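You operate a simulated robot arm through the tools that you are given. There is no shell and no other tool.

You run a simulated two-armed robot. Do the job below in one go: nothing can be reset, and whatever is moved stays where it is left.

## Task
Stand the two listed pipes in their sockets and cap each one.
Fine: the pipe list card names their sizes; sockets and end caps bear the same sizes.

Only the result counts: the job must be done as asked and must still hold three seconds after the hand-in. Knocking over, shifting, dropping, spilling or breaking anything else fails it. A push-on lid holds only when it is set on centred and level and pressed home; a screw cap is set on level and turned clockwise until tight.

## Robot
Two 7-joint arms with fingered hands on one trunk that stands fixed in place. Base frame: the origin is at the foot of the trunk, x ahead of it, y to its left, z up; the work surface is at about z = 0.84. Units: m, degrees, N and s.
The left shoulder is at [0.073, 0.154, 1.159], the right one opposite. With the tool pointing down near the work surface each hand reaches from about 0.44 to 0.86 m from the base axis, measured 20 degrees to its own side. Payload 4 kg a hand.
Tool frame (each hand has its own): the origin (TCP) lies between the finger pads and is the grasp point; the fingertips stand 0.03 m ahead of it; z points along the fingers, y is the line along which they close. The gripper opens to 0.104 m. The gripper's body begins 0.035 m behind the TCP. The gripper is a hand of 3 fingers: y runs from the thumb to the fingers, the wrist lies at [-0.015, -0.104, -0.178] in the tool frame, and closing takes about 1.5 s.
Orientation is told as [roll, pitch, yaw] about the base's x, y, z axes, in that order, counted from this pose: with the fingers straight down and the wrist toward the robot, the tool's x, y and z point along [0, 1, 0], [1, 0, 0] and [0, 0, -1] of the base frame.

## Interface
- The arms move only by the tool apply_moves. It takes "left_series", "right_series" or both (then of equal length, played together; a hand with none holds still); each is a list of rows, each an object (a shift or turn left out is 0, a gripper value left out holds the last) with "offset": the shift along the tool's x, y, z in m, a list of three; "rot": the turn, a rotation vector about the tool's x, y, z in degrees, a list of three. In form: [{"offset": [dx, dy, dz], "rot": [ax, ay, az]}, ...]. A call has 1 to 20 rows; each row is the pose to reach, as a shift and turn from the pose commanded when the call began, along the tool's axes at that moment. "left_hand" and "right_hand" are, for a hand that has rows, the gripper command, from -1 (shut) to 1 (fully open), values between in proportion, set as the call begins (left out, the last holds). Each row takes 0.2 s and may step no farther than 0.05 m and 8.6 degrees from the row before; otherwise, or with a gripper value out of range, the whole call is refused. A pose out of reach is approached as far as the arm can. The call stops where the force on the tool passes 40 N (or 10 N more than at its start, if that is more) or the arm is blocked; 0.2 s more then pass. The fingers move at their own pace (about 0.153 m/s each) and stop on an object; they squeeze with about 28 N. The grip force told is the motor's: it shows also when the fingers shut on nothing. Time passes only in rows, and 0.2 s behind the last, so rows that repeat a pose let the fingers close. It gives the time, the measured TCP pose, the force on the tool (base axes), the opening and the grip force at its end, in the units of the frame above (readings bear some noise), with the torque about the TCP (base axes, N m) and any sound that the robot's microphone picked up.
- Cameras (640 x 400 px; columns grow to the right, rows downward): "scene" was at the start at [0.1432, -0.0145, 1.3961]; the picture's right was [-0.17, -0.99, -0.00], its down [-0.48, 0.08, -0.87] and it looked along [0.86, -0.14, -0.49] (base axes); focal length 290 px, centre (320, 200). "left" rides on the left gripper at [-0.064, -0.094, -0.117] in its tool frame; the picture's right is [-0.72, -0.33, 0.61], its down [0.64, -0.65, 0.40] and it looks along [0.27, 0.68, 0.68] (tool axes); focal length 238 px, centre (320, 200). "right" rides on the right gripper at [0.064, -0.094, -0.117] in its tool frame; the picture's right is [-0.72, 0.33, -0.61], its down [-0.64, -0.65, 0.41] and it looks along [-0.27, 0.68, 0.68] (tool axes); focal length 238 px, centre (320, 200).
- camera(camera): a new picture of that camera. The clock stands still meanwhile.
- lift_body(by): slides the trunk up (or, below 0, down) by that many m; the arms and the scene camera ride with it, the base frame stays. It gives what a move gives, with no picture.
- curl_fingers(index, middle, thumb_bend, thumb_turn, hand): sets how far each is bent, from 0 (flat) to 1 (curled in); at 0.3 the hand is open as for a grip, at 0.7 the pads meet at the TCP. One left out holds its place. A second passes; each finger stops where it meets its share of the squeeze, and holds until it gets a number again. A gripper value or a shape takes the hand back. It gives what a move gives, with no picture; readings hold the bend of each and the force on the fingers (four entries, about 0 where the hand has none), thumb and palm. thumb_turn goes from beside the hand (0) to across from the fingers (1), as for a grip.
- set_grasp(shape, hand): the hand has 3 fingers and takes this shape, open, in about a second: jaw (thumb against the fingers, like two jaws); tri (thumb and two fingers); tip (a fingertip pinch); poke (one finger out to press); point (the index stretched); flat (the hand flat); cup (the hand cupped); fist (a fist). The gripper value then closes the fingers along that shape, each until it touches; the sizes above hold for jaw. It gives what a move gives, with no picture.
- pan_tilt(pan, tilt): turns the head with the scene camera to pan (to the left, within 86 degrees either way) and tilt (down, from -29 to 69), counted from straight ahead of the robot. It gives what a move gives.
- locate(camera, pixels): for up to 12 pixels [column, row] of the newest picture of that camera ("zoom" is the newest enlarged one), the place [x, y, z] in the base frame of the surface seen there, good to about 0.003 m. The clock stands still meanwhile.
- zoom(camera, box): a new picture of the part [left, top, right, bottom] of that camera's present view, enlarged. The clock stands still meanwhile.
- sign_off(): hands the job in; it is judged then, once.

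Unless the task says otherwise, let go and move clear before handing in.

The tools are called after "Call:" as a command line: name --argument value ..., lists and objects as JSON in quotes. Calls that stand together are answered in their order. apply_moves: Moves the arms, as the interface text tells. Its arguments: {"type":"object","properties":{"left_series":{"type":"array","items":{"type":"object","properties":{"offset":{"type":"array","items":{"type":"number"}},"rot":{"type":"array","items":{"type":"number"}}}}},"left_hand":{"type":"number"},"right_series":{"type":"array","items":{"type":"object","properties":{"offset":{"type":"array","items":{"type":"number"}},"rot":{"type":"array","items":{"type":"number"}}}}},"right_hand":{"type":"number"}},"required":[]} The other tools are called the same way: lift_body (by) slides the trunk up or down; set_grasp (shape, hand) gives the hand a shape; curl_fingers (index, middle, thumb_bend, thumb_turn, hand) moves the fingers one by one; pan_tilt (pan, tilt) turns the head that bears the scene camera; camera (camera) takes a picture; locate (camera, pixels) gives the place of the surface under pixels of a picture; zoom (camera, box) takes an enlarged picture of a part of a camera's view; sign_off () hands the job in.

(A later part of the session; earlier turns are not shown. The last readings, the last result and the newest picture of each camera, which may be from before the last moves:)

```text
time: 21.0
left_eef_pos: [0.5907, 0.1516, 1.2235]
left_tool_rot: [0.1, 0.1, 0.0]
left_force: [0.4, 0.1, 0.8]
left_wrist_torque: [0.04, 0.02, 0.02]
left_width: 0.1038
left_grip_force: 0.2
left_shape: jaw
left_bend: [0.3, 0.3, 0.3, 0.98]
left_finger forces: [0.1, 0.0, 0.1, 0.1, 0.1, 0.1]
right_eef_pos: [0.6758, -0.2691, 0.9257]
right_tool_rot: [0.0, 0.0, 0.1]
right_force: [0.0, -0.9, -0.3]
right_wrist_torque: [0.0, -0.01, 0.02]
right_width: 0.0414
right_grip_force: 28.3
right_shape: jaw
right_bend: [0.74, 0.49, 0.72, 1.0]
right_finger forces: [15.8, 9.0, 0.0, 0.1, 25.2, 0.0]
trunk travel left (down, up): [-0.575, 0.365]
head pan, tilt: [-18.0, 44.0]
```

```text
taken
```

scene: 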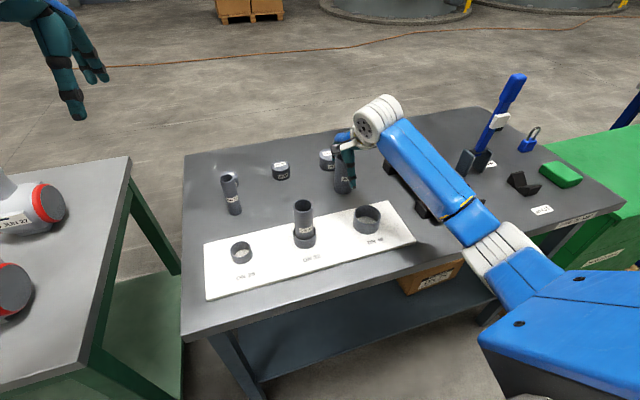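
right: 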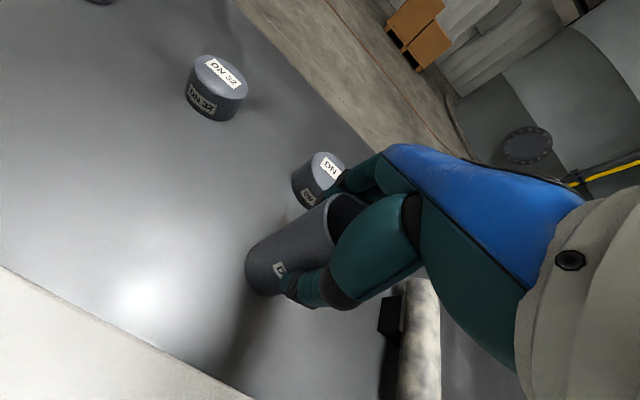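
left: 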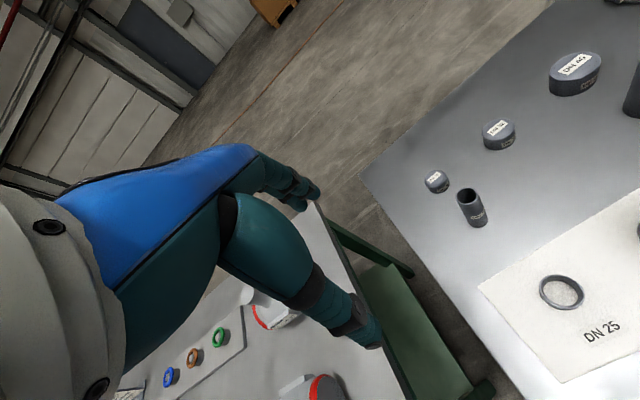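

The DN 40 pipe is gripped with 28 N at width 0.041. I'll lift 0.09 m straight up and carry it 0.148 m back, over the DN 40 socket.

Call:
apply_moves --right_series '[{"offset": [0, 0, -0.005]}, {"offset": [0, 0, -0.015]}, {"offset": [0, 0, -0.03]}, {"offset": [0, 0, -0.05]}, {"offset": [0, 0, -0.075]}, {"offset": [0, 0, -0.09]}, {"offset": [0, -0.025, -0.09]}, {"offset": [0, -0.06, -0.09]}, {"offset": [0, -0.1, -0.09]}, {"offset": [0, -0.13, -0.09]}, {"offset": [0, -0.148, -0.09]}, {"offset": [0, -0.148, -0.09]}, {"offset": [0, -0.148, -0.09]}]'

Call:
camera --camera "scene"

Call:
zoom --camera "scene" --box '[336, 170, 400, 240]'

```text
time: 23.8
left_eef_pos: [0.5907, 0.1515, 1.2253]
left_tool_rot: [0.0, 0.0, 0.1]
left_force: [0.2, 0.1, -0.8]
left_wrist_torque: [0.01, 0.03, 0.01]
left_width: 0.1039
left_grip_force: 0.0
left_shape: jaw
left_bend: [0.3, 0.3, 0.3, 0.98]
left_finger forces: [0.0, 0.0, 0.0, 0.0, 0.1, 0.0]
right_eef_pos: [0.5282, -0.2688, 1.0145]
right_tool_rot: [0.1, 0.0, 0.0]
right_force: [-0.3, -0.3, -1.1]
right_wrist_torque: [0.05, -0.02, -0.01]
right_width: 0.0415
right_grip_force: 27.6
right_shape: jaw
right_bend: [0.74, 0.49, 0.72, 1.0]
right_finger forces: [15.8, 9.1, 0.0, 0.0, 25.4, 0.0]
trunk travel left (down, up): [-0.575, 0.365]
head pan, tilt: [-18.0, 44.0]
```

```text
taken
```

scene: 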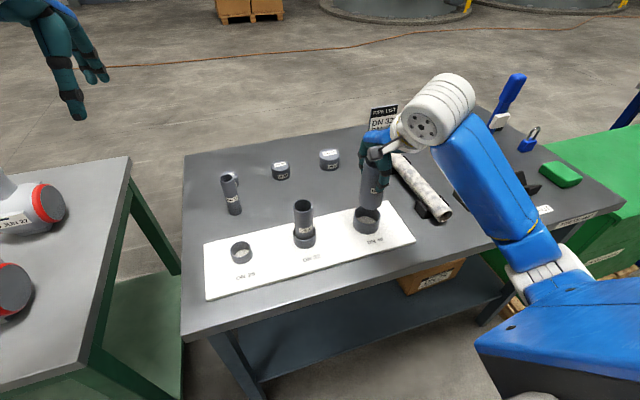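

```text
5.71 times, centred on (368, 205) of scene
```

zoom: 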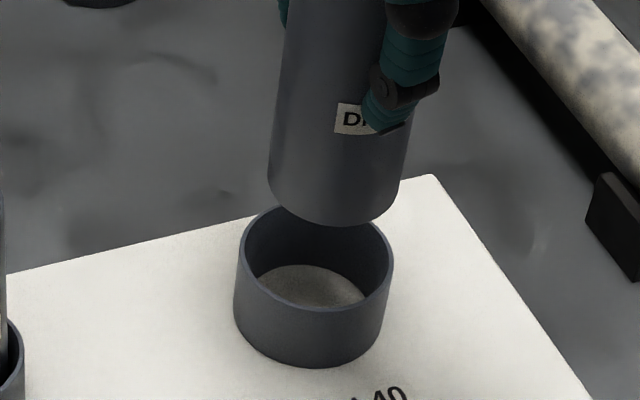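

The DN 40 pipe hangs above its socket; its lower end spans columns 270–405 and leans with the perspective towards the rim 241–393. I'll measure it.

Call:
locate --camera "zoom" --pixels '[[335, 222], [330, 190], [278, 150], [400, 160], [335, 150], [244, 255], [388, 265], [317, 310], [326, 309], [276, 180]]'

```text
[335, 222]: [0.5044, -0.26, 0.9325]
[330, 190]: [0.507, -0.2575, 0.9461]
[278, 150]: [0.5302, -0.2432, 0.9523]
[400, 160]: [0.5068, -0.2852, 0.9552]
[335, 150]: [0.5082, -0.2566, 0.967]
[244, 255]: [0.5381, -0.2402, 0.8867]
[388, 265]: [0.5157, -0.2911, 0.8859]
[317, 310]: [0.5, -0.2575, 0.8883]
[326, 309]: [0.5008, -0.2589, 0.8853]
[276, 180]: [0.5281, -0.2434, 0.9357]
```

The pipe's axis comes to about (0.527, -0.269) against the socket's (0.529, -0.268), within play. I'll lower 0.072 m with a 1 mm forward correction.

Call:
apply_moves --right_series '[{"offset": [0.0005, 0.001, 0.015]}, {"offset": [0.0005, 0.001, 0.03]}, {"offset": [0.0005, 0.001, 0.04]}, {"offset": [0.0005, 0.001, 0.05]}, {"offset": [0.0005, 0.001, 0.06]}, {"offset": [0.0005, 0.001, 0.068]}, {"offset": [0.0005, 0.001, 0.072]}, {"offset": [0.0005, 0.001, 0.072]}]'

Call:
zoom --camera "scene" --box '[336, 180, 400, 250]'

```text
time: 25.6
left_eef_pos: [0.5908, 0.1529, 1.2241]
left_tool_rot: [0.0, 0.0, 0.1]
left_force: [0.0, -0.5, -0.1]
left_wrist_torque: [0.02, -0.03, 0.01]
left_width: 0.1035
left_grip_force: 0.0
left_shape: jaw
left_bend: [0.3, 0.3, 0.3, 0.98]
left_finger forces: [0.0, 0.1, 0.1, 0.1, 0.1, 0.1]
right_eef_pos: [0.5296, -0.2682, 0.9407]
right_tool_rot: [0.1, 0.0, 0.2]
right_force: [-0.2, 0.1, -0.6]
right_wrist_torque: [0.0, 0.0, -0.05]
right_width: 0.0415
right_grip_force: 27.7
right_shape: jaw
right_bend: [0.74, 0.49, 0.72, 1.0]
right_finger forces: [15.9, 9.2, 0.1, 0.0, 25.3, 0.0]
trunk travel left (down, up): [-0.575, 0.365]
head pan, tilt: [-18.0, 44.0]
```

```text
5.71 times, centred on (368, 215) of scene
```

zoom: 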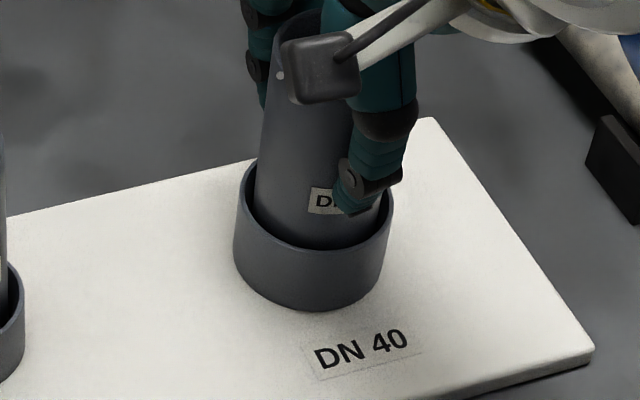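

The DN 40 pipe is inside its socket with gaps all round and no force. I'll lower the last few millimetres to contact.

Call:
apply_moves --right_series '[{"offset": [0, 0, 0.002]}, {"offset": [0, 0, 0.003]}, {"offset": [0, 0, 0.004]}, {"offset": [0, 0, 0.0045]}, {"offset": [0, 0, 0.0045]}]'

```text
time: 26.8
left_eef_pos: [0.5907, 0.1519, 1.2251]
left_tool_rot: [0.0, 0.0, 0.2]
left_force: [-0.1, -0.2, 0.4]
left_wrist_torque: [-0.01, -0.02, -0.01]
left_width: 0.1039
left_grip_force: 0.1
left_shape: jaw
left_bend: [0.3, 0.3, 0.3, 0.98]
left_finger forces: [0.0, 0.0, 0.0, 0.0, 0.0, 0.0]
right_eef_pos: [0.528, -0.2673, 0.9378]
right_tool_rot: [-0.1, -0.1, 0.0]
right_force: [0.0, 0.4, -1.0]
right_wrist_torque: [0.01, 0.04, -0.05]
right_width: 0.0418
right_grip_force: 27.7
right_shape: jaw
right_bend: [0.74, 0.49, 0.72, 1.0]
right_finger forces: [15.8, 9.2, 0.0, 0.1, 25.2, 0.0]
trunk travel left (down, up): [-0.575, 0.365]
head pan, tilt: [-18.0, 44.0]
```

No contact yet at z≈0.938. I'll keep lowering by up to 2.5 mm more.

Call:
apply_moves --right_series '[{"offset": [0, 0, 0.001]}, {"offset": [0, 0, 0.0015]}, {"offset": [0, 0, 0.002]}, {"offset": [0, 0, 0.002]}]'

```text
time: 27.8
left_eef_pos: [0.5902, 0.1524, 1.2246]
left_tool_rot: [0.1, 0.0, 0.1]
left_force: [0.2, 0.6, 0.5]
left_wrist_torque: [-0.01, -0.03, 0.0]
left_width: 0.1037
left_grip_force: 0.0
left_shape: jaw
left_bend: [0.3, 0.3, 0.3, 0.98]
left_finger forces: [0.0, 0.0, 0.1, 0.1, 0.1, 0.0]
right_eef_pos: [0.5281, -0.2672, 0.9363]
right_tool_rot: [-0.1, -0.1, 0.0]
right_force: [1.0, -0.5, 4.4]
right_wrist_torque: [-0.02, -0.02, 0.01]
right_width: 0.0415
right_grip_force: 28.2
right_shape: jaw
right_bend: [0.74, 0.49, 0.73, 1.0]
right_finger forces: [16.3, 9.8, 0.0, 0.0, 25.9, 0.0]
trunk travel left (down, up): [-0.575, 0.365]
head pan, tilt: [-18.0, 44.0]
```

4.4 N upward: the pipe rests on the socket floor. I'll release it, then rise 0.13 m.

Call:
apply_moves --right_series '[{"offset": [0, 0, 0]}, {"offset": [0, 0, 0]}, {"offset": [0, 0, 0]}, {"offset": [0, 0, 0]}, {"offset": [0, 0, 0]}, {"offset": [0, 0, 0]}, {"offset": [0, 0, 0]}, {"offset": [0, 0, 0]}, {"offset": [0, 0, -0.02]}, {"offset": [0, 0, -0.05]}, {"offset": [0, 0, -0.09]}, {"offset": [0, 0, -0.13]}, {"offset": [0, 0, -0.13]}]' --right_hand 1

Call:
camera --camera "scene"

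Call:
camera --camera "right"

```text
time: 30.6
left_eef_pos: [0.5913, 0.1517, 1.224]
left_tool_rot: [0.0, 0.0, 0.1]
left_force: [-0.1, 0.6, -0.6]
left_wrist_torque: [-0.01, -0.01, -0.06]
left_width: 0.1039
left_grip_force: 0.1
left_shape: jaw
left_bend: [0.3, 0.3, 0.3, 0.98]
left_finger forces: [0.0, 0.1, 0.1, 0.0, 0.0, 0.0]
right_eef_pos: [0.5299, -0.2676, 1.0665]
right_tool_rot: [0.0, 0.1, -0.1]
right_force: [0.3, 0.4, 1.1]
right_wrist_torque: [0.02, 0.0, 0.02]
right_width: 0.1036
right_grip_force: 0.1
right_shape: jaw
right_bend: [0.3, 0.3, 0.3, 0.98]
right_finger forces: [0.1, 0.1, 0.1, 0.0, 0.0, 0.0]
trunk travel left (down, up): [-0.575, 0.365]
head pan, tilt: [-18.0, 44.0]
```

```text
taken
```

scene: 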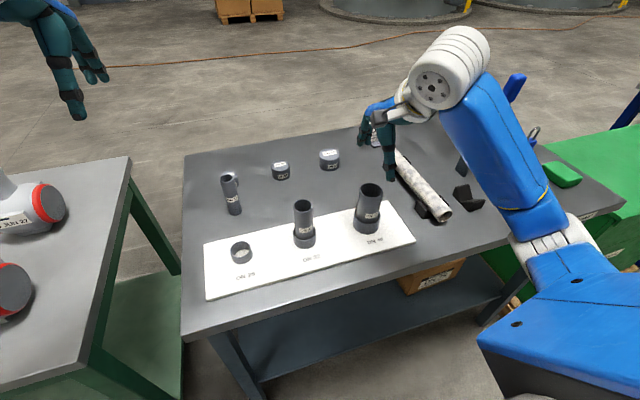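

```text
taken
```

right: 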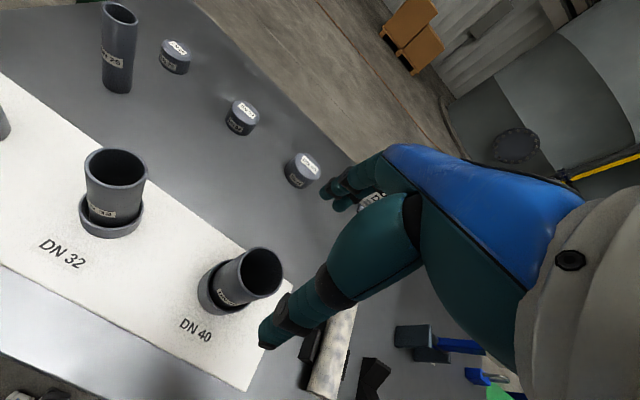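

Both pipes now stand in their sockets, (304,222) and (369,209). I'll measure both rims and the DN 40 cap (329,159), all unobstructed now.

Call:
zoom --camera "scene" --box '[286, 192, 322, 226]'

```text
11.76 times, centred on (304, 209) of scene
```

zoom: 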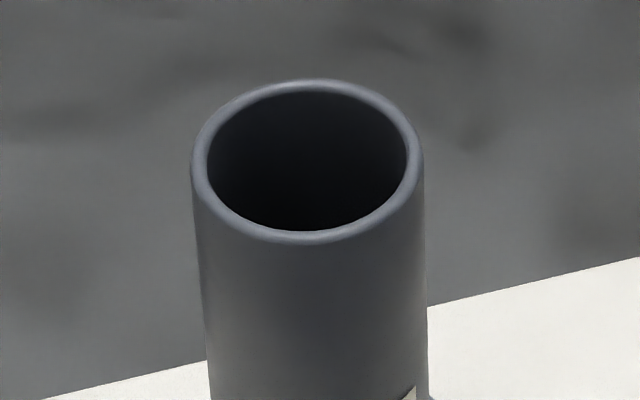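

Call:
locate --camera "zoom" --pixels '[[200, 158], [415, 162], [308, 86], [306, 236], [232, 108], [382, 215], [382, 108], [232, 214], [208, 190], [408, 130], [408, 192], [212, 128]]'

Call:
zoom --camera "scene" --box '[350, 174, 390, 212]'

```text
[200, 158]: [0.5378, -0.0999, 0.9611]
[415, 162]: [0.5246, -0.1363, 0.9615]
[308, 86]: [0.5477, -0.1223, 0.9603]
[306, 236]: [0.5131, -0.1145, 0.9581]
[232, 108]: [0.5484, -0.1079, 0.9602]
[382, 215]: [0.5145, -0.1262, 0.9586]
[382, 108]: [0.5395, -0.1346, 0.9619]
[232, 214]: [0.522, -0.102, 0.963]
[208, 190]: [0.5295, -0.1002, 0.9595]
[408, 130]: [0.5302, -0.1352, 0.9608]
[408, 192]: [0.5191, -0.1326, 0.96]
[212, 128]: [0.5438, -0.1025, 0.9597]
```

```text
10.53 times, centred on (370, 193) of scene
```

zoom: 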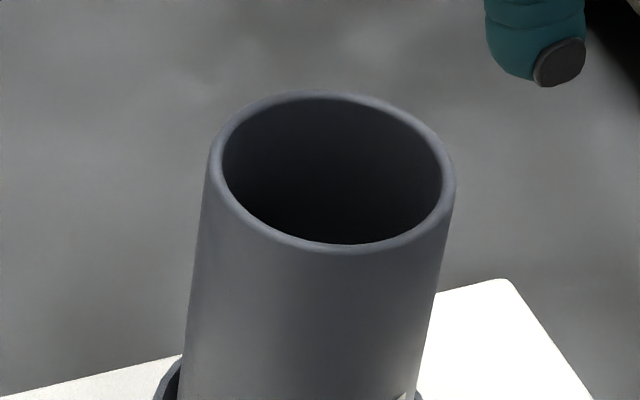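

DN 32's standing rim centre is (0.5308, -0.1178), z≈0.960. Now the DN 40 rim in this zoom, columns 210–456.

Call:
locate --camera "zoom" --pixels '[[217, 165], [449, 185], [332, 97], [334, 248], [255, 112], [415, 228], [405, 120], [250, 222], [225, 140], [445, 205], [438, 152], [224, 195]]'

Call:
zoom --camera "scene" --box '[310, 144, 350, 174]'

```text
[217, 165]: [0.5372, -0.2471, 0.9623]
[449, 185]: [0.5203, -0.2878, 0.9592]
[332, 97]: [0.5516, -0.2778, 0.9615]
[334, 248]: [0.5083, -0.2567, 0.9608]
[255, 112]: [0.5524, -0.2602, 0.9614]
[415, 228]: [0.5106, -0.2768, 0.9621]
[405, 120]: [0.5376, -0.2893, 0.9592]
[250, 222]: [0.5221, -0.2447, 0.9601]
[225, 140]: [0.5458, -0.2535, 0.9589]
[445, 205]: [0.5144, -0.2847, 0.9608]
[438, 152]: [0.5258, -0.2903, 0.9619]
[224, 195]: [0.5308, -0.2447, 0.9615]
```

```text
13.33 times, centred on (330, 159) of scene
```

zoom: 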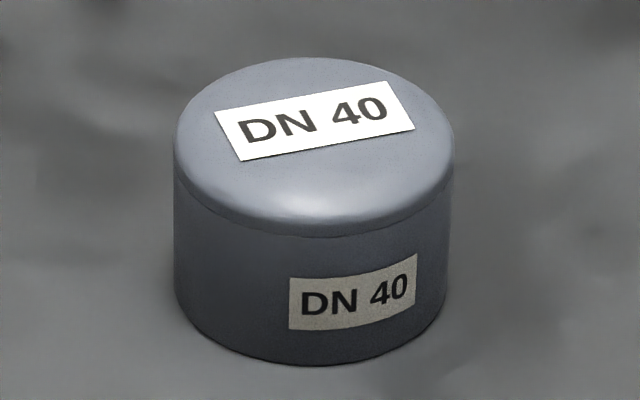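

DN 40's standing rim centre is (0.5298, -0.2678), z≈0.961. Now the DN 40 cap's outline in this zoom.

Call:
locate --camera "zoom" --pixels '[[315, 140], [180, 150], [448, 150], [315, 63], [315, 228], [310, 355], [182, 290], [443, 300], [215, 95], [415, 95], [215, 205], [415, 205]]'

Call:
zoom --camera "scene" --box '[262, 155, 302, 185]'

```text
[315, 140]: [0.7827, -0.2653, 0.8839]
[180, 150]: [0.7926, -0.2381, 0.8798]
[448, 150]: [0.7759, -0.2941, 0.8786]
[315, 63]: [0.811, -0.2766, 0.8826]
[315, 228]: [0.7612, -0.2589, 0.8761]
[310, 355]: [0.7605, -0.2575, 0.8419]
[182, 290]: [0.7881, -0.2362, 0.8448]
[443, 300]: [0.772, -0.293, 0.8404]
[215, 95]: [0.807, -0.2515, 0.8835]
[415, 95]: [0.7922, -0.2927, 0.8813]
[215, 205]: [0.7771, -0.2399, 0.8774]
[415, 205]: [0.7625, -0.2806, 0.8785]
```

```text
13.33 times, centred on (282, 170) of scene
```

zoom: 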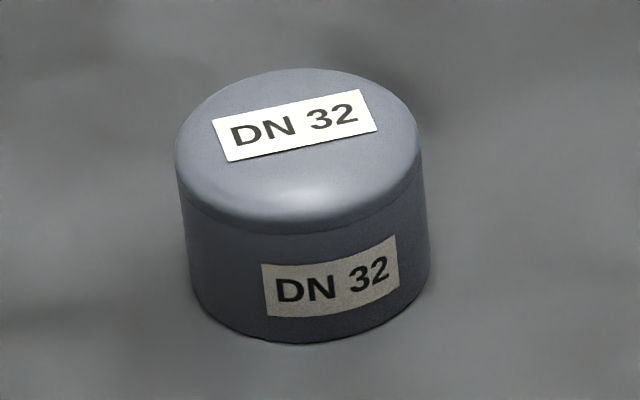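

The DN 40 cap's centre is about (0.786, -0.2675), top z≈0.883. I'll move the open hand over it at z≈1.07, and then check forearm clearance over the standing DN 40 pipe before going lower.

Call:
apply_moves --right_series '[{"offset": [0, 0.04, -0.01]}, {"offset": [0, 0.08, -0.02]}, {"offset": [0, 0.12, -0.02]}, {"offset": [0, 0.16, -0.02]}, {"offset": [0, 0.2, -0.02]}, {"offset": [0, 0.235, -0.01]}, {"offset": [0, 0.256, 0]}, {"offset": [0, 0.256, 0]}, {"offset": [0, 0.256, 0]}]' --right_hand 1

Call:
camera --camera "scene"

Call:
camera --camera "right"

Call:
camera --camera "left"

```text
time: 32.6
left_eef_pos: [0.5905, 0.1529, 1.2242]
left_tool_rot: [0.1, 0.1, 0.1]
left_force: [-0.2, 0.2, 0.5]
left_wrist_torque: [-0.02, 0.02, 0.04]
left_width: 0.1035
left_grip_force: 0.0
left_shape: jaw
left_bend: [0.3, 0.3, 0.3, 0.98]
left_finger forces: [0.0, 0.1, 0.0, 0.1, 0.1, 0.0]
right_eef_pos: [0.7857, -0.2672, 1.0668]
right_tool_rot: [0.0, 0.0, 0.1]
right_force: [-0.6, -0.5, -0.3]
right_wrist_torque: [-0.02, 0.01, -0.01]
right_width: 0.104
right_grip_force: 0.0
right_shape: jaw
right_bend: [0.3, 0.3, 0.3, 0.98]
right_finger forces: [0.1, 0.0, 0.0, 0.1, 0.0, 0.0]
trunk travel left (down, up): [-0.575, 0.365]
head pan, tilt: [-18.0, 44.0]
```

```text
taken
```

scene: 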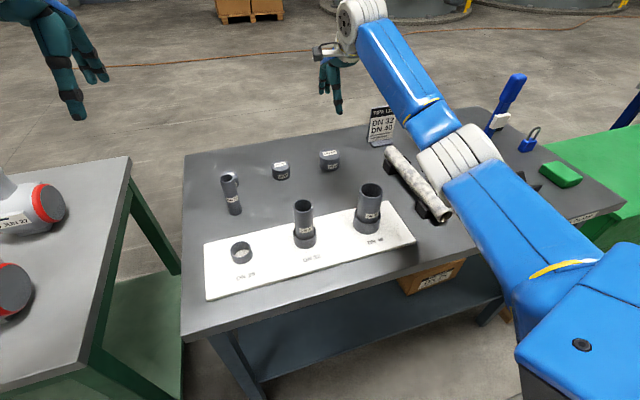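

```text
taken
```

right: 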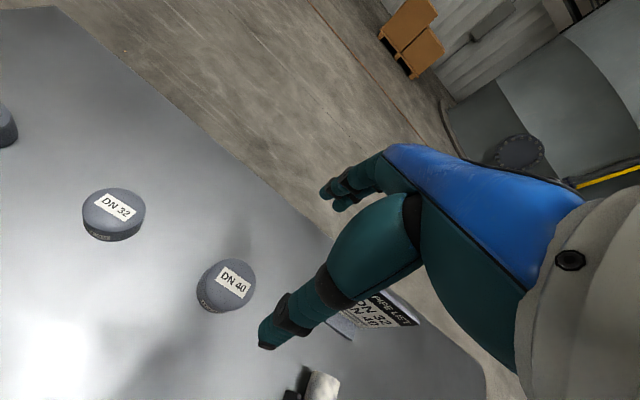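

```text
taken
```

left: 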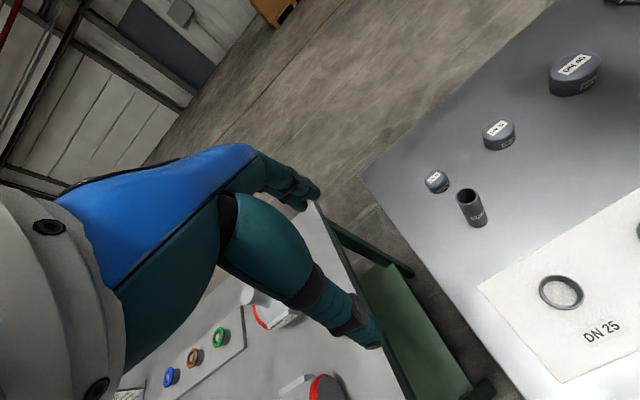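

Call:
locate --camera "scene" --pixels '[[365, 50], [385, 80], [405, 110], [430, 140], [420, 100], [440, 120], [450, 160], [470, 200], [500, 180], [425, 165], [520, 260], [560, 220]]'

```text
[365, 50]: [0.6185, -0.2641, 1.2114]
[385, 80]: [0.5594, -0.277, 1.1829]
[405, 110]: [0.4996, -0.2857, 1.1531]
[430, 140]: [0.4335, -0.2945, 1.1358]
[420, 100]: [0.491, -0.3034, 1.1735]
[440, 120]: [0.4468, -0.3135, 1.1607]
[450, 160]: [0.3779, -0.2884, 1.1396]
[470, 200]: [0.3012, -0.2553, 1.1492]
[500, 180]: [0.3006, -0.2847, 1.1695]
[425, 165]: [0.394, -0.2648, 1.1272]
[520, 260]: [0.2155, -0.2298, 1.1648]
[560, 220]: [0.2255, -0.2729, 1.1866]
```

The forearm's visible surface at x≈0.53 is at z≈1.17 over y≈-0.28; lowering 0.19 m from here could bring its underside near the standing DN 40 pipe. I'll raise the trunk 0.1 m so the forearm slopes down from higher up.

Call:
lift_body --by 0.1

Call:
camera --camera "scene"

```text
time: 33.9
left_eef_pos: [0.5902, 0.1521, 1.3252]
left_tool_rot: [0.0, 0.0, 0.1]
left_force: [-0.6, -0.5, 0.8]
left_wrist_torque: [0.01, 0.03, 0.04]
left_width: 0.1037
left_grip_force: 0.0
left_shape: jaw
left_bend: [0.3, 0.3, 0.3, 0.98]
left_finger forces: [0.0, 0.0, 0.1, 0.0, 0.0, 0.0]
right_eef_pos: [0.7861, -0.2674, 1.1657]
right_tool_rot: [0.0, 0.0, 0.0]
right_force: [-0.2, 0.0, 0.3]
right_wrist_torque: [0.0, 0.0, 0.0]
right_width: 0.1037
right_grip_force: 0.1
right_shape: jaw
right_bend: [0.3, 0.3, 0.3, 0.98]
right_finger forces: [0.0, 0.1, 0.0, 0.0, 0.0, 0.1]
trunk travel left (down, up): [-0.675, 0.265]
head pan, tilt: [-18.0, 44.0]
```

```text
taken
```

scene: 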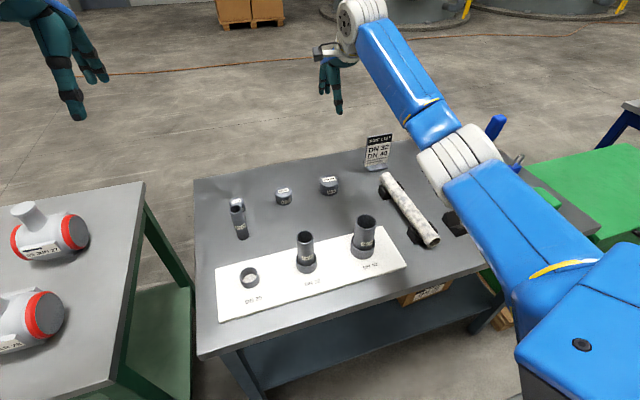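

The trunk is 0.1 m higher and the hand is still over the DN 40 cap at z=1.166. I'll lower 0.2 m to z≈0.966 and check the forearm against the pipe again.

Call:
apply_moves --right_series '[{"offset": [0, 0, 0.04]}, {"offset": [0, 0, 0.08]}, {"offset": [0, 0, 0.12]}, {"offset": [0, 0, 0.16]}, {"offset": [0, 0, 0.2]}, {"offset": [0, 0, 0.2]}, {"offset": [0, 0, 0.2]}]'

Call:
camera --camera "scene"

Call:
camera --camera "right"

```text
time: 35.5
left_eef_pos: [0.5898, 0.1521, 1.3245]
left_tool_rot: [0.1, 0.1, 0.2]
left_force: [0.9, -0.5, -0.3]
left_wrist_torque: [0.05, -0.02, -0.02]
left_width: 0.1035
left_grip_force: 0.1
left_shape: jaw
left_bend: [0.3, 0.3, 0.3, 0.98]
left_finger forces: [0.1, 0.0, 0.0, 0.1, 0.0, 0.1]
right_eef_pos: [0.7872, -0.268, 0.965]
right_tool_rot: [0.0, -0.1, 0.1]
right_force: [-0.4, -0.5, -0.4]
right_wrist_torque: [-0.02, -0.01, -0.02]
right_width: 0.1035
right_grip_force: 0.1
right_shape: jaw
right_bend: [0.3, 0.3, 0.3, 0.98]
right_finger forces: [0.0, 0.1, 0.0, 0.0, 0.1, 0.0]
trunk travel left (down, up): [-0.675, 0.265]
head pan, tilt: [-18.0, 44.0]
```

```text
taken
```

scene: 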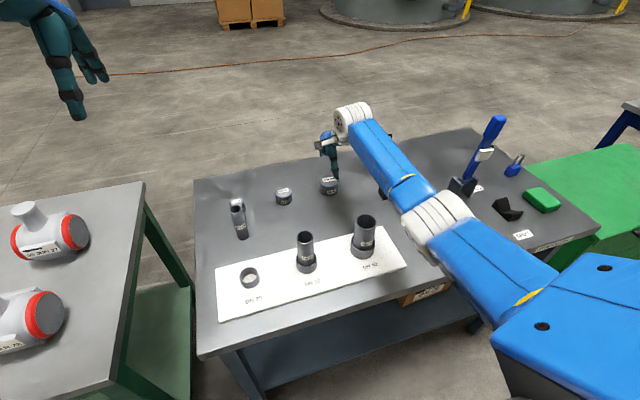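

```text
taken
```

right: 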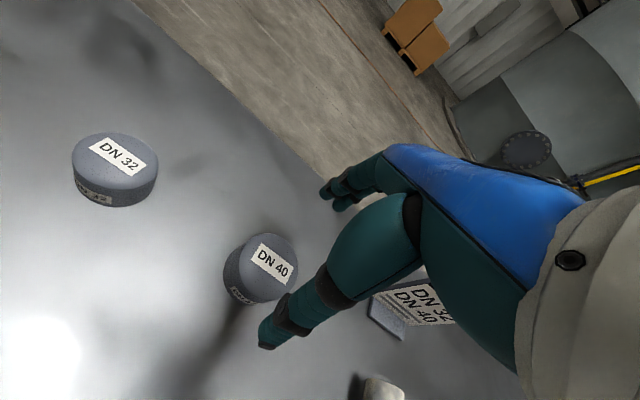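

Call:
locate --camera "scene" --pixels '[[355, 150], [370, 175], [390, 200], [375, 140], [400, 170], [425, 195], [410, 220], [440, 230], [440, 270], [480, 280], [365, 165], [330, 160]]'

Call:
zoom --camera "scene" --box '[290, 90, 430, 190]'

```text
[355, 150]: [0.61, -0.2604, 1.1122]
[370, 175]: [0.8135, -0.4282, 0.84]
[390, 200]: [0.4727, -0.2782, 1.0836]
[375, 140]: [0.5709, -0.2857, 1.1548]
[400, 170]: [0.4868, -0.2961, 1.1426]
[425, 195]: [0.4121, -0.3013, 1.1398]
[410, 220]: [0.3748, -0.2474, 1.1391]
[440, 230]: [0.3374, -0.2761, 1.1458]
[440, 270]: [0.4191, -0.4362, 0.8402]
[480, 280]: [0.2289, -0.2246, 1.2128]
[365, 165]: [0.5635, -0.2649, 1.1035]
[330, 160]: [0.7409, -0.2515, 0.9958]
```

```text
4.00 times, centred on (360, 140) of scene
```

zoom: 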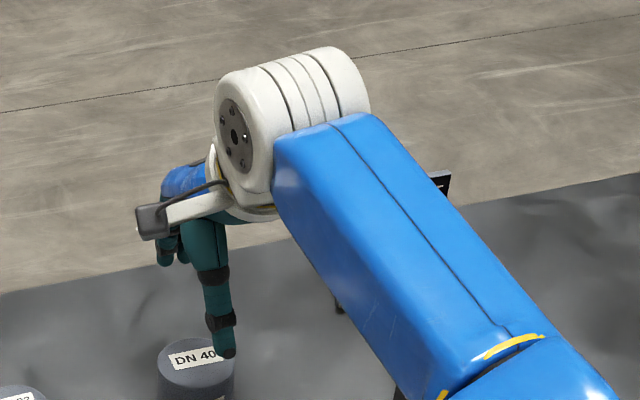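

The forearm's lower edge at x≈0.53 is at z≈1.09, so another 0.09 m down still leaves clearance over the pipe. Before that I'll refine the DN 40 cap centre with the right camera, where its top sits near (270,263).

Call:
zoom --camera "right" --box '[210, 220, 310, 310]'

```text
4.44 times, centred on (260, 265) of right
```

zoom: 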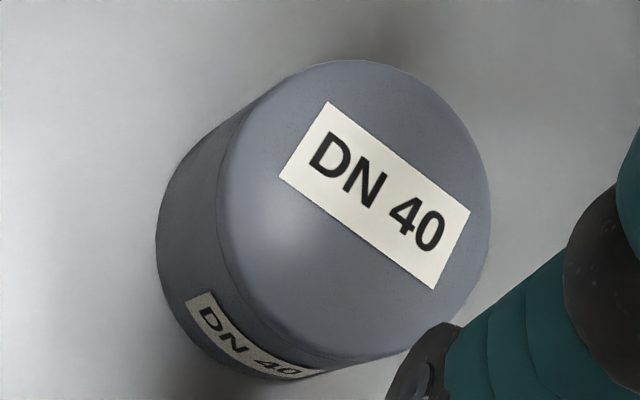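

Call:
locate --camera "zoom" --pixels '[[360, 66], [484, 225], [228, 190], [330, 350], [440, 112], [258, 310], [275, 100], [440, 325], [355, 210], [160, 230], [220, 365]]'

```text
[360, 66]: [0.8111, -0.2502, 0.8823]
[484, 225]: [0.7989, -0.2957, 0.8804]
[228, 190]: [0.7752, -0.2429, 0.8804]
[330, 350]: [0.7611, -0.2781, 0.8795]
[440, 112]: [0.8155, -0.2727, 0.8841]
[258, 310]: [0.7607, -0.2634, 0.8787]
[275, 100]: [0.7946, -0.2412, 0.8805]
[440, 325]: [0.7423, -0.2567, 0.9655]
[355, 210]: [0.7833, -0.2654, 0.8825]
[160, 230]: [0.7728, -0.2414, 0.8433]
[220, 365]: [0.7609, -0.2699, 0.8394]
```

A circle fit gives the DN 40 cap centre (0.788, -0.2685), radius ≈ 0.0285. I'll correct by (+1.5 mm, -1 mm) and lower to z≈0.878, watching for contact.

Call:
apply_moves --right_series '[{"offset": [-0.001, 0.0015, 0.02]}, {"offset": [-0.001, 0.0015, 0.04]}, {"offset": [-0.001, 0.0015, 0.06]}, {"offset": [-0.001, 0.0015, 0.075]}, {"offset": [-0.001, 0.0015, 0.083]}, {"offset": [-0.001, 0.0015, 0.088]}, {"offset": [-0.001, 0.0015, 0.088]}]'

Call:
camera --camera "right"

Call:
camera --camera "scene"

```text
time: 37.1
left_eef_pos: [0.5909, 0.152, 1.3256]
left_tool_rot: [-0.1, 0.0, 0.0]
left_force: [1.5, -0.1, 0.4]
left_wrist_torque: [-0.01, 0.01, 0.02]
left_width: 0.1036
left_grip_force: 0.0
left_shape: jaw
left_bend: [0.3, 0.3, 0.3, 0.98]
left_finger forces: [0.0, 0.1, 0.0, 0.0, 0.1, 0.1]
right_eef_pos: [0.7887, -0.2684, 0.8781]
right_tool_rot: [0.0, 0.0, 0.1]
right_force: [0.2, -0.3, -0.5]
right_wrist_torque: [-0.03, 0.01, 0.04]
right_width: 0.1038
right_grip_force: 0.1
right_shape: jaw
right_bend: [0.3, 0.3, 0.3, 0.98]
right_finger forces: [0.0, 0.1, 0.0, 0.0, 0.0, 0.1]
trunk travel left (down, up): [-0.675, 0.265]
head pan, tilt: [-18.0, 44.0]
```

```text
taken
```

right: 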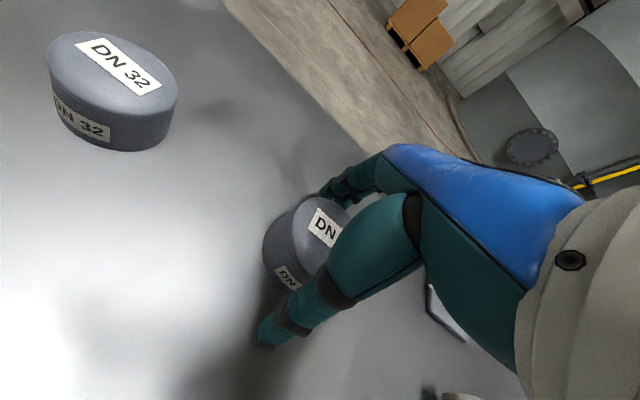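

```text
taken
```

scene: 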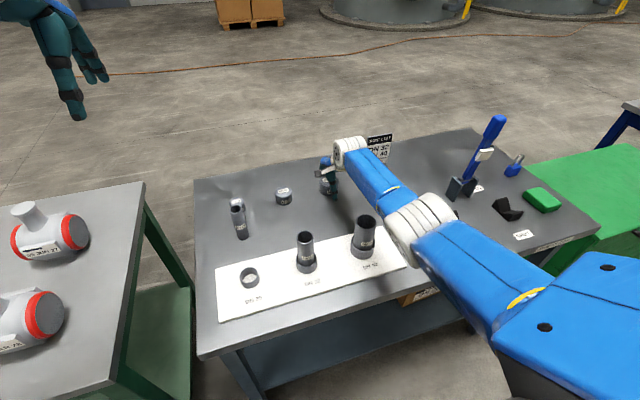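

Hand around the DN 40 cap with no contact and the forearm clear of the pipe at (364,237). I'll close on the cap.

Call:
apply_moves --right_series '[{"offset": [0, 0, 0]}, {"offset": [0, 0, 0]}, {"offset": [0, 0, 0]}, {"offset": [0, 0, 0]}, {"offset": [0, 0, 0]}, {"offset": [0, 0, 0]}, {"offset": [0, 0, 0]}, {"offset": [0, 0, 0]}, {"offset": [0, 0, 0]}]' --right_hand -1

Call:
camera --camera "right"

Call:
zoom --camera "scene" --box '[300, 150, 370, 210]'

```text
time: 39.1
left_eef_pos: [0.591, 0.1527, 1.3245]
left_tool_rot: [0.0, 0.1, 0.0]
left_force: [0.1, 0.6, -0.4]
left_wrist_torque: [0.02, 0.0, -0.02]
left_width: 0.1038
left_grip_force: 0.0
left_shape: jaw
left_bend: [0.3, 0.3, 0.3, 0.98]
left_finger forces: [0.0, 0.1, 0.0, 0.0, 0.1, 0.1]
right_eef_pos: [0.7888, -0.2676, 0.8775]
right_tool_rot: [0.0, 0.0, 0.0]
right_force: [-0.5, -0.2, -0.6]
right_wrist_torque: [-0.03, -0.02, 0.03]
right_width: 0.054
right_grip_force: 27.9
right_shape: jaw
right_bend: [0.74, 0.44, 0.68, 1.0]
right_finger forces: [15.7, 9.2, 0.1, 0.0, 23.5, 0.0]
trunk travel left (down, up): [-0.675, 0.265]
head pan, tilt: [-18.0, 44.0]
```

```text
taken
```

right: 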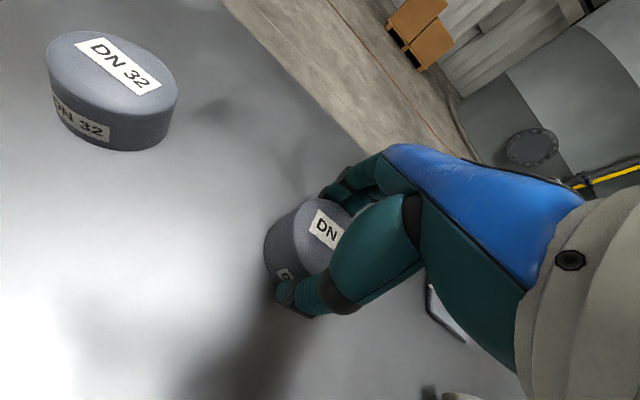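

```text
6.67 times, centred on (335, 180) of scene
```

zoom: 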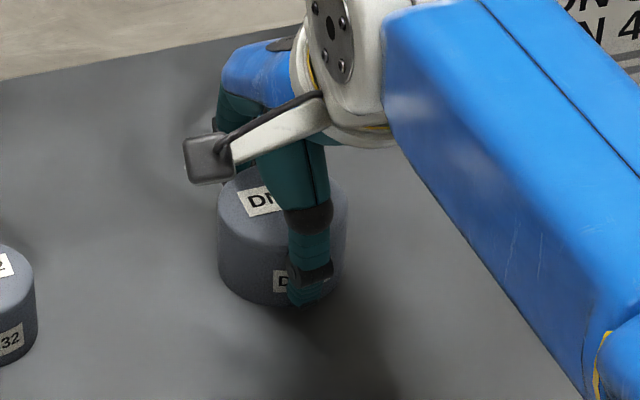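

The DN 40 cap is gripped at width 0.054 with 28 N. I'll lift it 0.15 m and check that it is level in the hand.

Call:
apply_moves --right_series '[{"offset": [0, 0, -0.005]}, {"offset": [0, 0, -0.015]}, {"offset": [0, 0, -0.035]}, {"offset": [0, 0, -0.065]}, {"offset": [0, 0, -0.1]}, {"offset": [0, 0, -0.13]}, {"offset": [0, 0, -0.15]}, {"offset": [0, 0, -0.15]}]'

Call:
camera --camera "right"

Call:
zoom --camera "scene" --box '[290, 90, 380, 170]'

```text
time: 40.9
left_eef_pos: [0.591, 0.1524, 1.326]
left_tool_rot: [0.0, 0.0, 0.1]
left_force: [-0.5, -0.4, -0.2]
left_wrist_torque: [-0.01, 0.01, -0.02]
left_width: 0.1036
left_grip_force: 0.1
left_shape: jaw
left_bend: [0.3, 0.3, 0.3, 0.98]
left_finger forces: [0.0, 0.0, 0.0, 0.0, 0.0, 0.0]
right_eef_pos: [0.789, -0.269, 1.0286]
right_tool_rot: [0.0, 0.0, 0.0]
right_force: [-0.2, 0.1, -1.8]
right_wrist_torque: [-0.01, -0.03, -0.01]
right_width: 0.0539
right_grip_force: 28.7
right_shape: jaw
right_bend: [0.74, 0.44, 0.68, 1.0]
right_finger forces: [15.7, 9.1, 0.0, 0.1, 23.3, 0.1]
trunk travel left (down, up): [-0.675, 0.265]
head pan, tilt: [-18.0, 44.0]
```

```text
taken
```

right: 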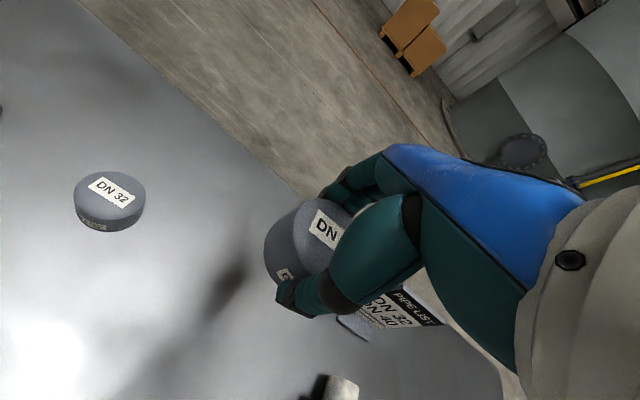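

```text
5.00 times, centred on (335, 130) of scene
```

zoom: 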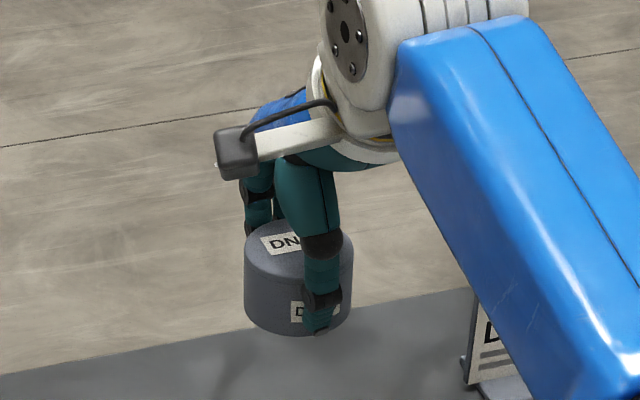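

The cap came up with the hand and looks level at (298,280) in the zoom. I'll locate points on its top and side to get its tilt and axis relative to the TCP.

Call:
locate --camera "zoom" --pixels '[[250, 245], [280, 265], [285, 240], [268, 235], [250, 300], [275, 320], [290, 325], [346, 300], [345, 250], [262, 260], [255, 310], [300, 258]]'

Call:
zoom --camera "right" --box '[250, 180, 360, 320]'

```text
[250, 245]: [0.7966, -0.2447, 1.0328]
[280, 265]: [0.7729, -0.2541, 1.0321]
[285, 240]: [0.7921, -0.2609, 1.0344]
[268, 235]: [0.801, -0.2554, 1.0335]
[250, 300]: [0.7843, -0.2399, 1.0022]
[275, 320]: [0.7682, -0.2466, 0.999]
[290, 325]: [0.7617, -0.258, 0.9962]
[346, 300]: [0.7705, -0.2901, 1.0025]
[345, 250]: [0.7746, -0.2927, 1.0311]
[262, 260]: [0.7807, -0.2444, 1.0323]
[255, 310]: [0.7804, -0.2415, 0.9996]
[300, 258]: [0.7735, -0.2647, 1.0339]
```

```text
2.86 times, centred on (305, 250) of right
```

zoom: 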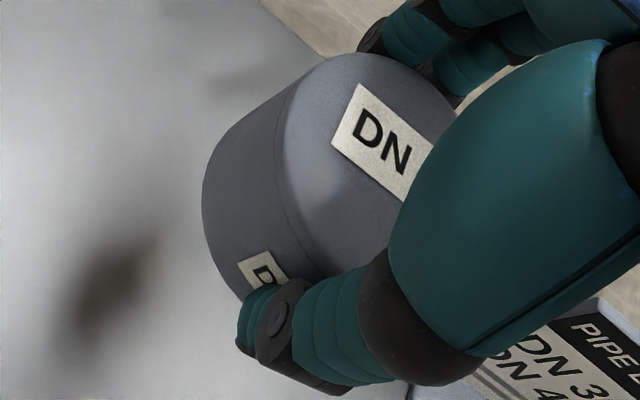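

The cap's top is level within noise (1.032–1.034) and its axis fits (0.788, -0.2685), right at the TCP. I'll carry it 0.258 m back to above the DN 40 pipe at (0.5298, -0.2678).

Call:
apply_moves --right_series '[{"offset": [0.0007, -0.03, -0.005]}, {"offset": [0.0007, -0.07, -0.005]}, {"offset": [0.0007, -0.115, -0.005]}, {"offset": [0.0007, -0.16, -0.005]}, {"offset": [0.0007, -0.2, -0.005]}, {"offset": [0.0007, -0.235, -0.005]}, {"offset": [0.0007, -0.258, -0.005]}, {"offset": [0.0007, -0.258, -0.005]}, {"offset": [0.0007, -0.258, -0.005]}]'

Call:
camera --camera "scene"

Call:
zoom --camera "scene" --box '[325, 170, 405, 260]'

Call:
camera --camera "right"

```text
time: 42.9
left_eef_pos: [0.5911, 0.1528, 1.3248]
left_tool_rot: [-0.1, 0.0, 0.0]
left_force: [0.4, 0.1, 0.0]
left_wrist_torque: [-0.01, 0.03, 0.01]
left_width: 0.1035
left_grip_force: 0.1
left_shape: jaw
left_bend: [0.3, 0.3, 0.3, 0.98]
left_finger forces: [0.1, 0.1, 0.0, 0.0, 0.0, 0.0]
right_eef_pos: [0.5298, -0.2664, 1.0327]
right_tool_rot: [0.1, 0.0, 0.1]
right_force: [0.9, 0.0, -0.5]
right_wrist_torque: [0.01, 0.0, 0.02]
right_width: 0.0541
right_grip_force: 28.2
right_shape: jaw
right_bend: [0.74, 0.44, 0.68, 1.0]
right_finger forces: [15.9, 9.2, 0.0, 0.0, 23.4, 0.1]
trunk travel left (down, up): [-0.675, 0.265]
head pan, tilt: [-18.0, 44.0]
```

```text
taken
```

scene: 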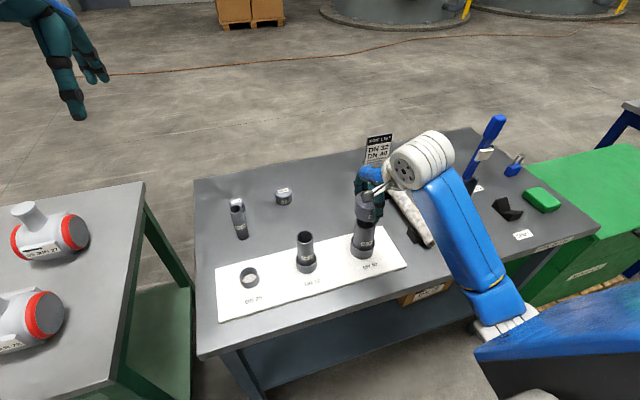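

```text
4.44 times, centred on (365, 215) of scene
```

zoom: 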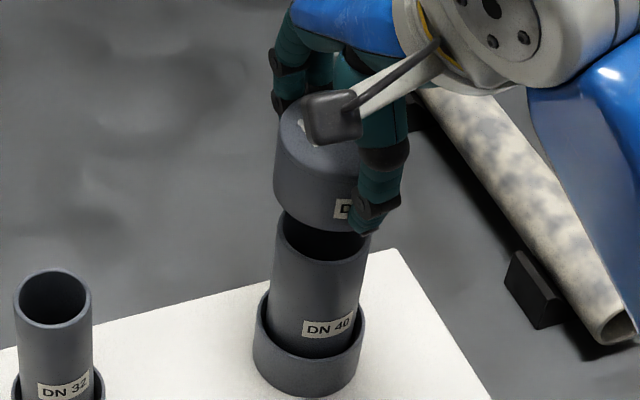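

```text
taken
```

right: 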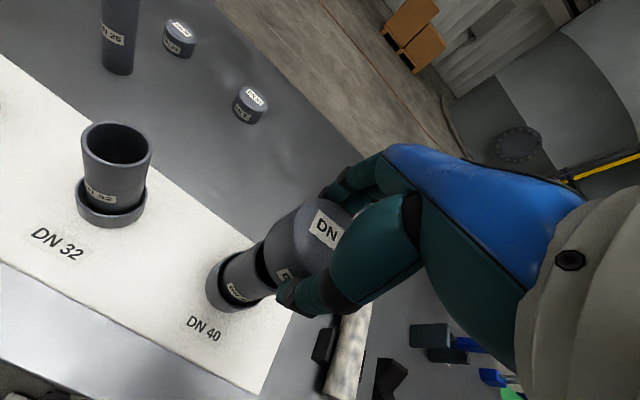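

The cap hovers over the DN 40 pipe. I'll zoom in to compare the cap's side with the pipe's rim in this same view.

Call:
zoom --camera "scene" --box '[343, 190, 389, 232]'

```text
9.52 times, centred on (366, 211) of scene
```

zoom: 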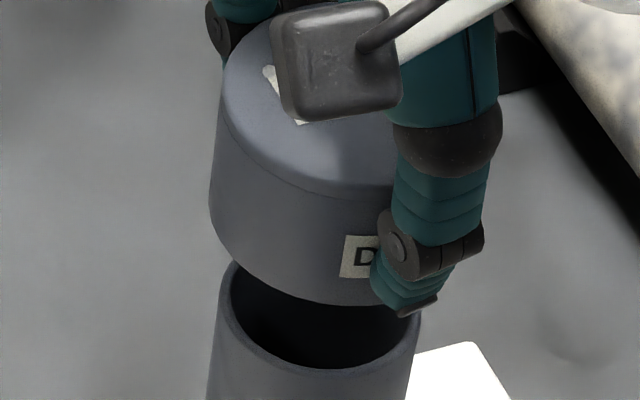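

Call:
locate --camera "zoom" --pixels '[[214, 200], [240, 240], [275, 270], [310, 285], [345, 290], [220, 150], [226, 310], [250, 348], [300, 367], [355, 364], [395, 342], [414, 318]]'

```text
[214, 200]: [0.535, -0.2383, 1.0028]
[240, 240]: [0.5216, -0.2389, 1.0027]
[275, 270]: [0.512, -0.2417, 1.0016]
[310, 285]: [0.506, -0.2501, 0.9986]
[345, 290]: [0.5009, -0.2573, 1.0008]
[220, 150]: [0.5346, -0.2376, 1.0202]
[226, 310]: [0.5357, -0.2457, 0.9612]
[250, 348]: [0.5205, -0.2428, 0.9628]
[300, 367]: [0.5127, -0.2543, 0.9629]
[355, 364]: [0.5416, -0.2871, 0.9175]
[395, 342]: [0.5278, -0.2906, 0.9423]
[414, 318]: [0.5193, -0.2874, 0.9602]
```

The cap's axis fits about (0.529, -0.2667) versus the pipe's (0.530, -0.2678), about 1 mm off. I'll correct half of that and lower until the cap's rim is just above the pipe's rim.

Call:
apply_moves --right_series '[{"offset": [-0.0006, 0.0005, 0.01]}, {"offset": [-0.0006, 0.0005, 0.02]}, {"offset": [-0.0006, 0.0005, 0.028]}, {"offset": [-0.0006, 0.0005, 0.031]}, {"offset": [-0.0006, 0.0005, 0.031]}]'

Call:
zoom --camera "scene" --box '[343, 200, 389, 242]'

Call:
zoom --camera "right" --box '[190, 190, 330, 330]'

```text
time: 44.1
left_eef_pos: [0.5911, 0.1527, 1.3253]
left_tool_rot: [0.0, 0.0, 0.1]
left_force: [-0.6, 0.3, 0.7]
left_wrist_torque: [0.0, 0.02, 0.0]
left_width: 0.1037
left_grip_force: 0.2
left_shape: jaw
left_bend: [0.3, 0.3, 0.3, 0.98]
left_finger forces: [0.1, 0.1, 0.0, 0.1, 0.0, 0.1]
right_eef_pos: [0.5309, -0.2688, 1.0013]
right_tool_rot: [0.0, 0.1, -0.1]
right_force: [-0.6, -0.5, -1.5]
right_wrist_torque: [-0.02, -0.05, 0.02]
right_width: 0.0536
right_grip_force: 27.9
right_shape: jaw
right_bend: [0.74, 0.44, 0.68, 1.0]
right_finger forces: [15.7, 9.2, 0.1, 0.0, 23.3, 0.1]
trunk travel left (down, up): [-0.675, 0.265]
head pan, tilt: [-18.0, 44.0]
```

```text
9.52 times, centred on (366, 221) of scene
```

zoom: 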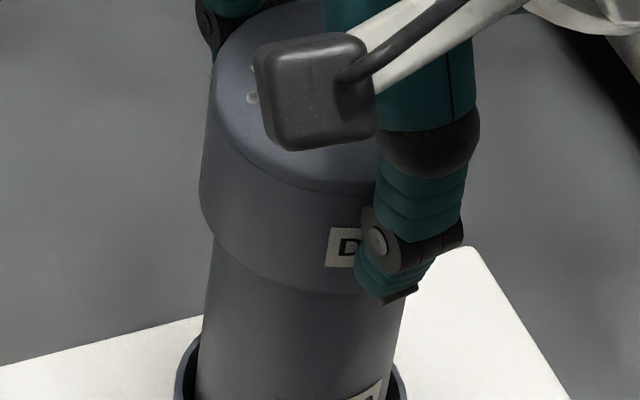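

```text
2.86 times, centred on (260, 260) of right
```

zoom: 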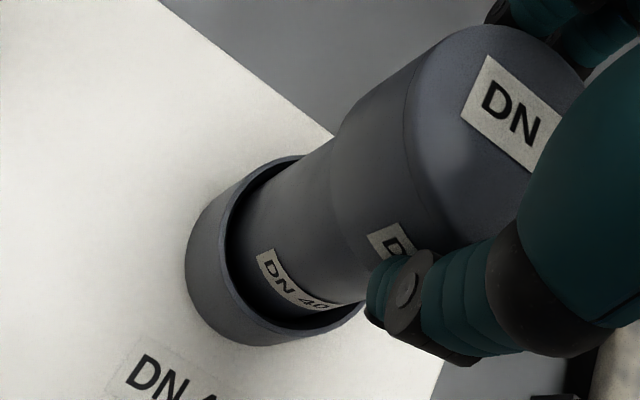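

Cap and pipe look coaxial in both views, with a small overhang all round (left edge 200 vs 213). I'll lower 5 mm in small steps and read the force.

Call:
apply_moves --right_series '[{"offset": [0, 0, 0.001]}, {"offset": [0, 0, 0.002]}, {"offset": [0, 0, 0.003]}, {"offset": [0, 0, 0.004]}, {"offset": [0, 0, 0.005]}, {"offset": [0, 0, 0.005]}]'

```text
time: 45.5
left_eef_pos: [0.5912, 0.1522, 1.325]
left_tool_rot: [0.0, 0.0, 0.1]
left_force: [-0.1, -0.2, -0.2]
left_wrist_torque: [-0.01, 0.0, -0.01]
left_width: 0.1038
left_grip_force: 0.0
left_shape: jaw
left_bend: [0.3, 0.3, 0.3, 0.98]
left_finger forces: [0.1, 0.0, 0.1, 0.0, 0.0, 0.0]
right_eef_pos: [0.5304, -0.2687, 0.9973]
right_tool_rot: [0.0, 0.1, 0.1]
right_force: [0.9, -0.5, -1.6]
right_wrist_torque: [-0.04, -0.04, -0.03]
right_width: 0.0537
right_grip_force: 27.6
right_shape: jaw
right_bend: [0.74, 0.44, 0.68, 1.0]
right_finger forces: [15.7, 9.1, 0.1, 0.0, 23.2, 0.0]
trunk travel left (down, up): [-0.675, 0.265]
head pan, tilt: [-18.0, 44.0]
```

No contact yet at z=0.997. I'll continue down 6 mm in 1 mm steps.

Call:
apply_moves --right_series '[{"offset": [0, 0, 0.001]}, {"offset": [0, 0, 0.002]}, {"offset": [0, 0, 0.003]}, {"offset": [0, 0, 0.004]}, {"offset": [0, 0, 0.005]}, {"offset": [0, 0, 0.006]}, {"offset": [0, 0, 0.006]}]'

Call:
zoom --camera "scene" --box '[343, 200, 389, 242]'

```text
time: 47.1
left_eef_pos: [0.5914, 0.1516, 1.3247]
left_tool_rot: [0.0, 0.0, 0.0]
left_force: [1.2, 0.2, 0.0]
left_wrist_torque: [0.0, -0.04, -0.01]
left_width: 0.1036
left_grip_force: 0.1
left_shape: jaw
left_bend: [0.3, 0.3, 0.3, 0.98]
left_finger forces: [0.0, 0.0, 0.0, 0.1, 0.0, 0.1]
right_eef_pos: [0.5302, -0.2681, 0.9905]
right_tool_rot: [0.0, 0.0, 0.0]
right_force: [0.7, 0.6, -1.5]
right_wrist_torque: [0.02, 0.0, 0.0]
right_width: 0.0537
right_grip_force: 28.0
right_shape: jaw
right_bend: [0.74, 0.44, 0.68, 1.0]
right_finger forces: [15.7, 9.3, 0.0, 0.1, 23.3, 0.0]
trunk travel left (down, up): [-0.675, 0.265]
head pan, tilt: [-18.0, 44.0]
```

```text
9.52 times, centred on (366, 221) of scene
```

zoom: 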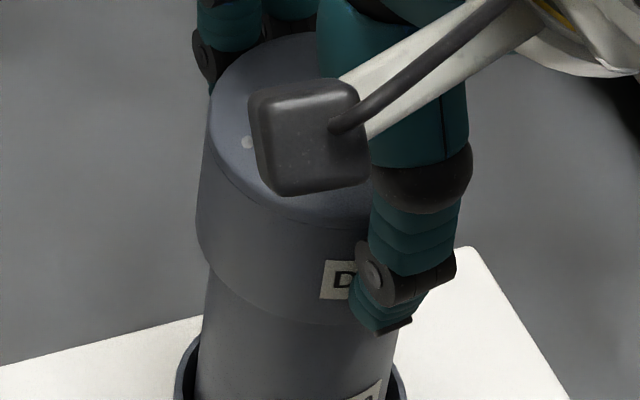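

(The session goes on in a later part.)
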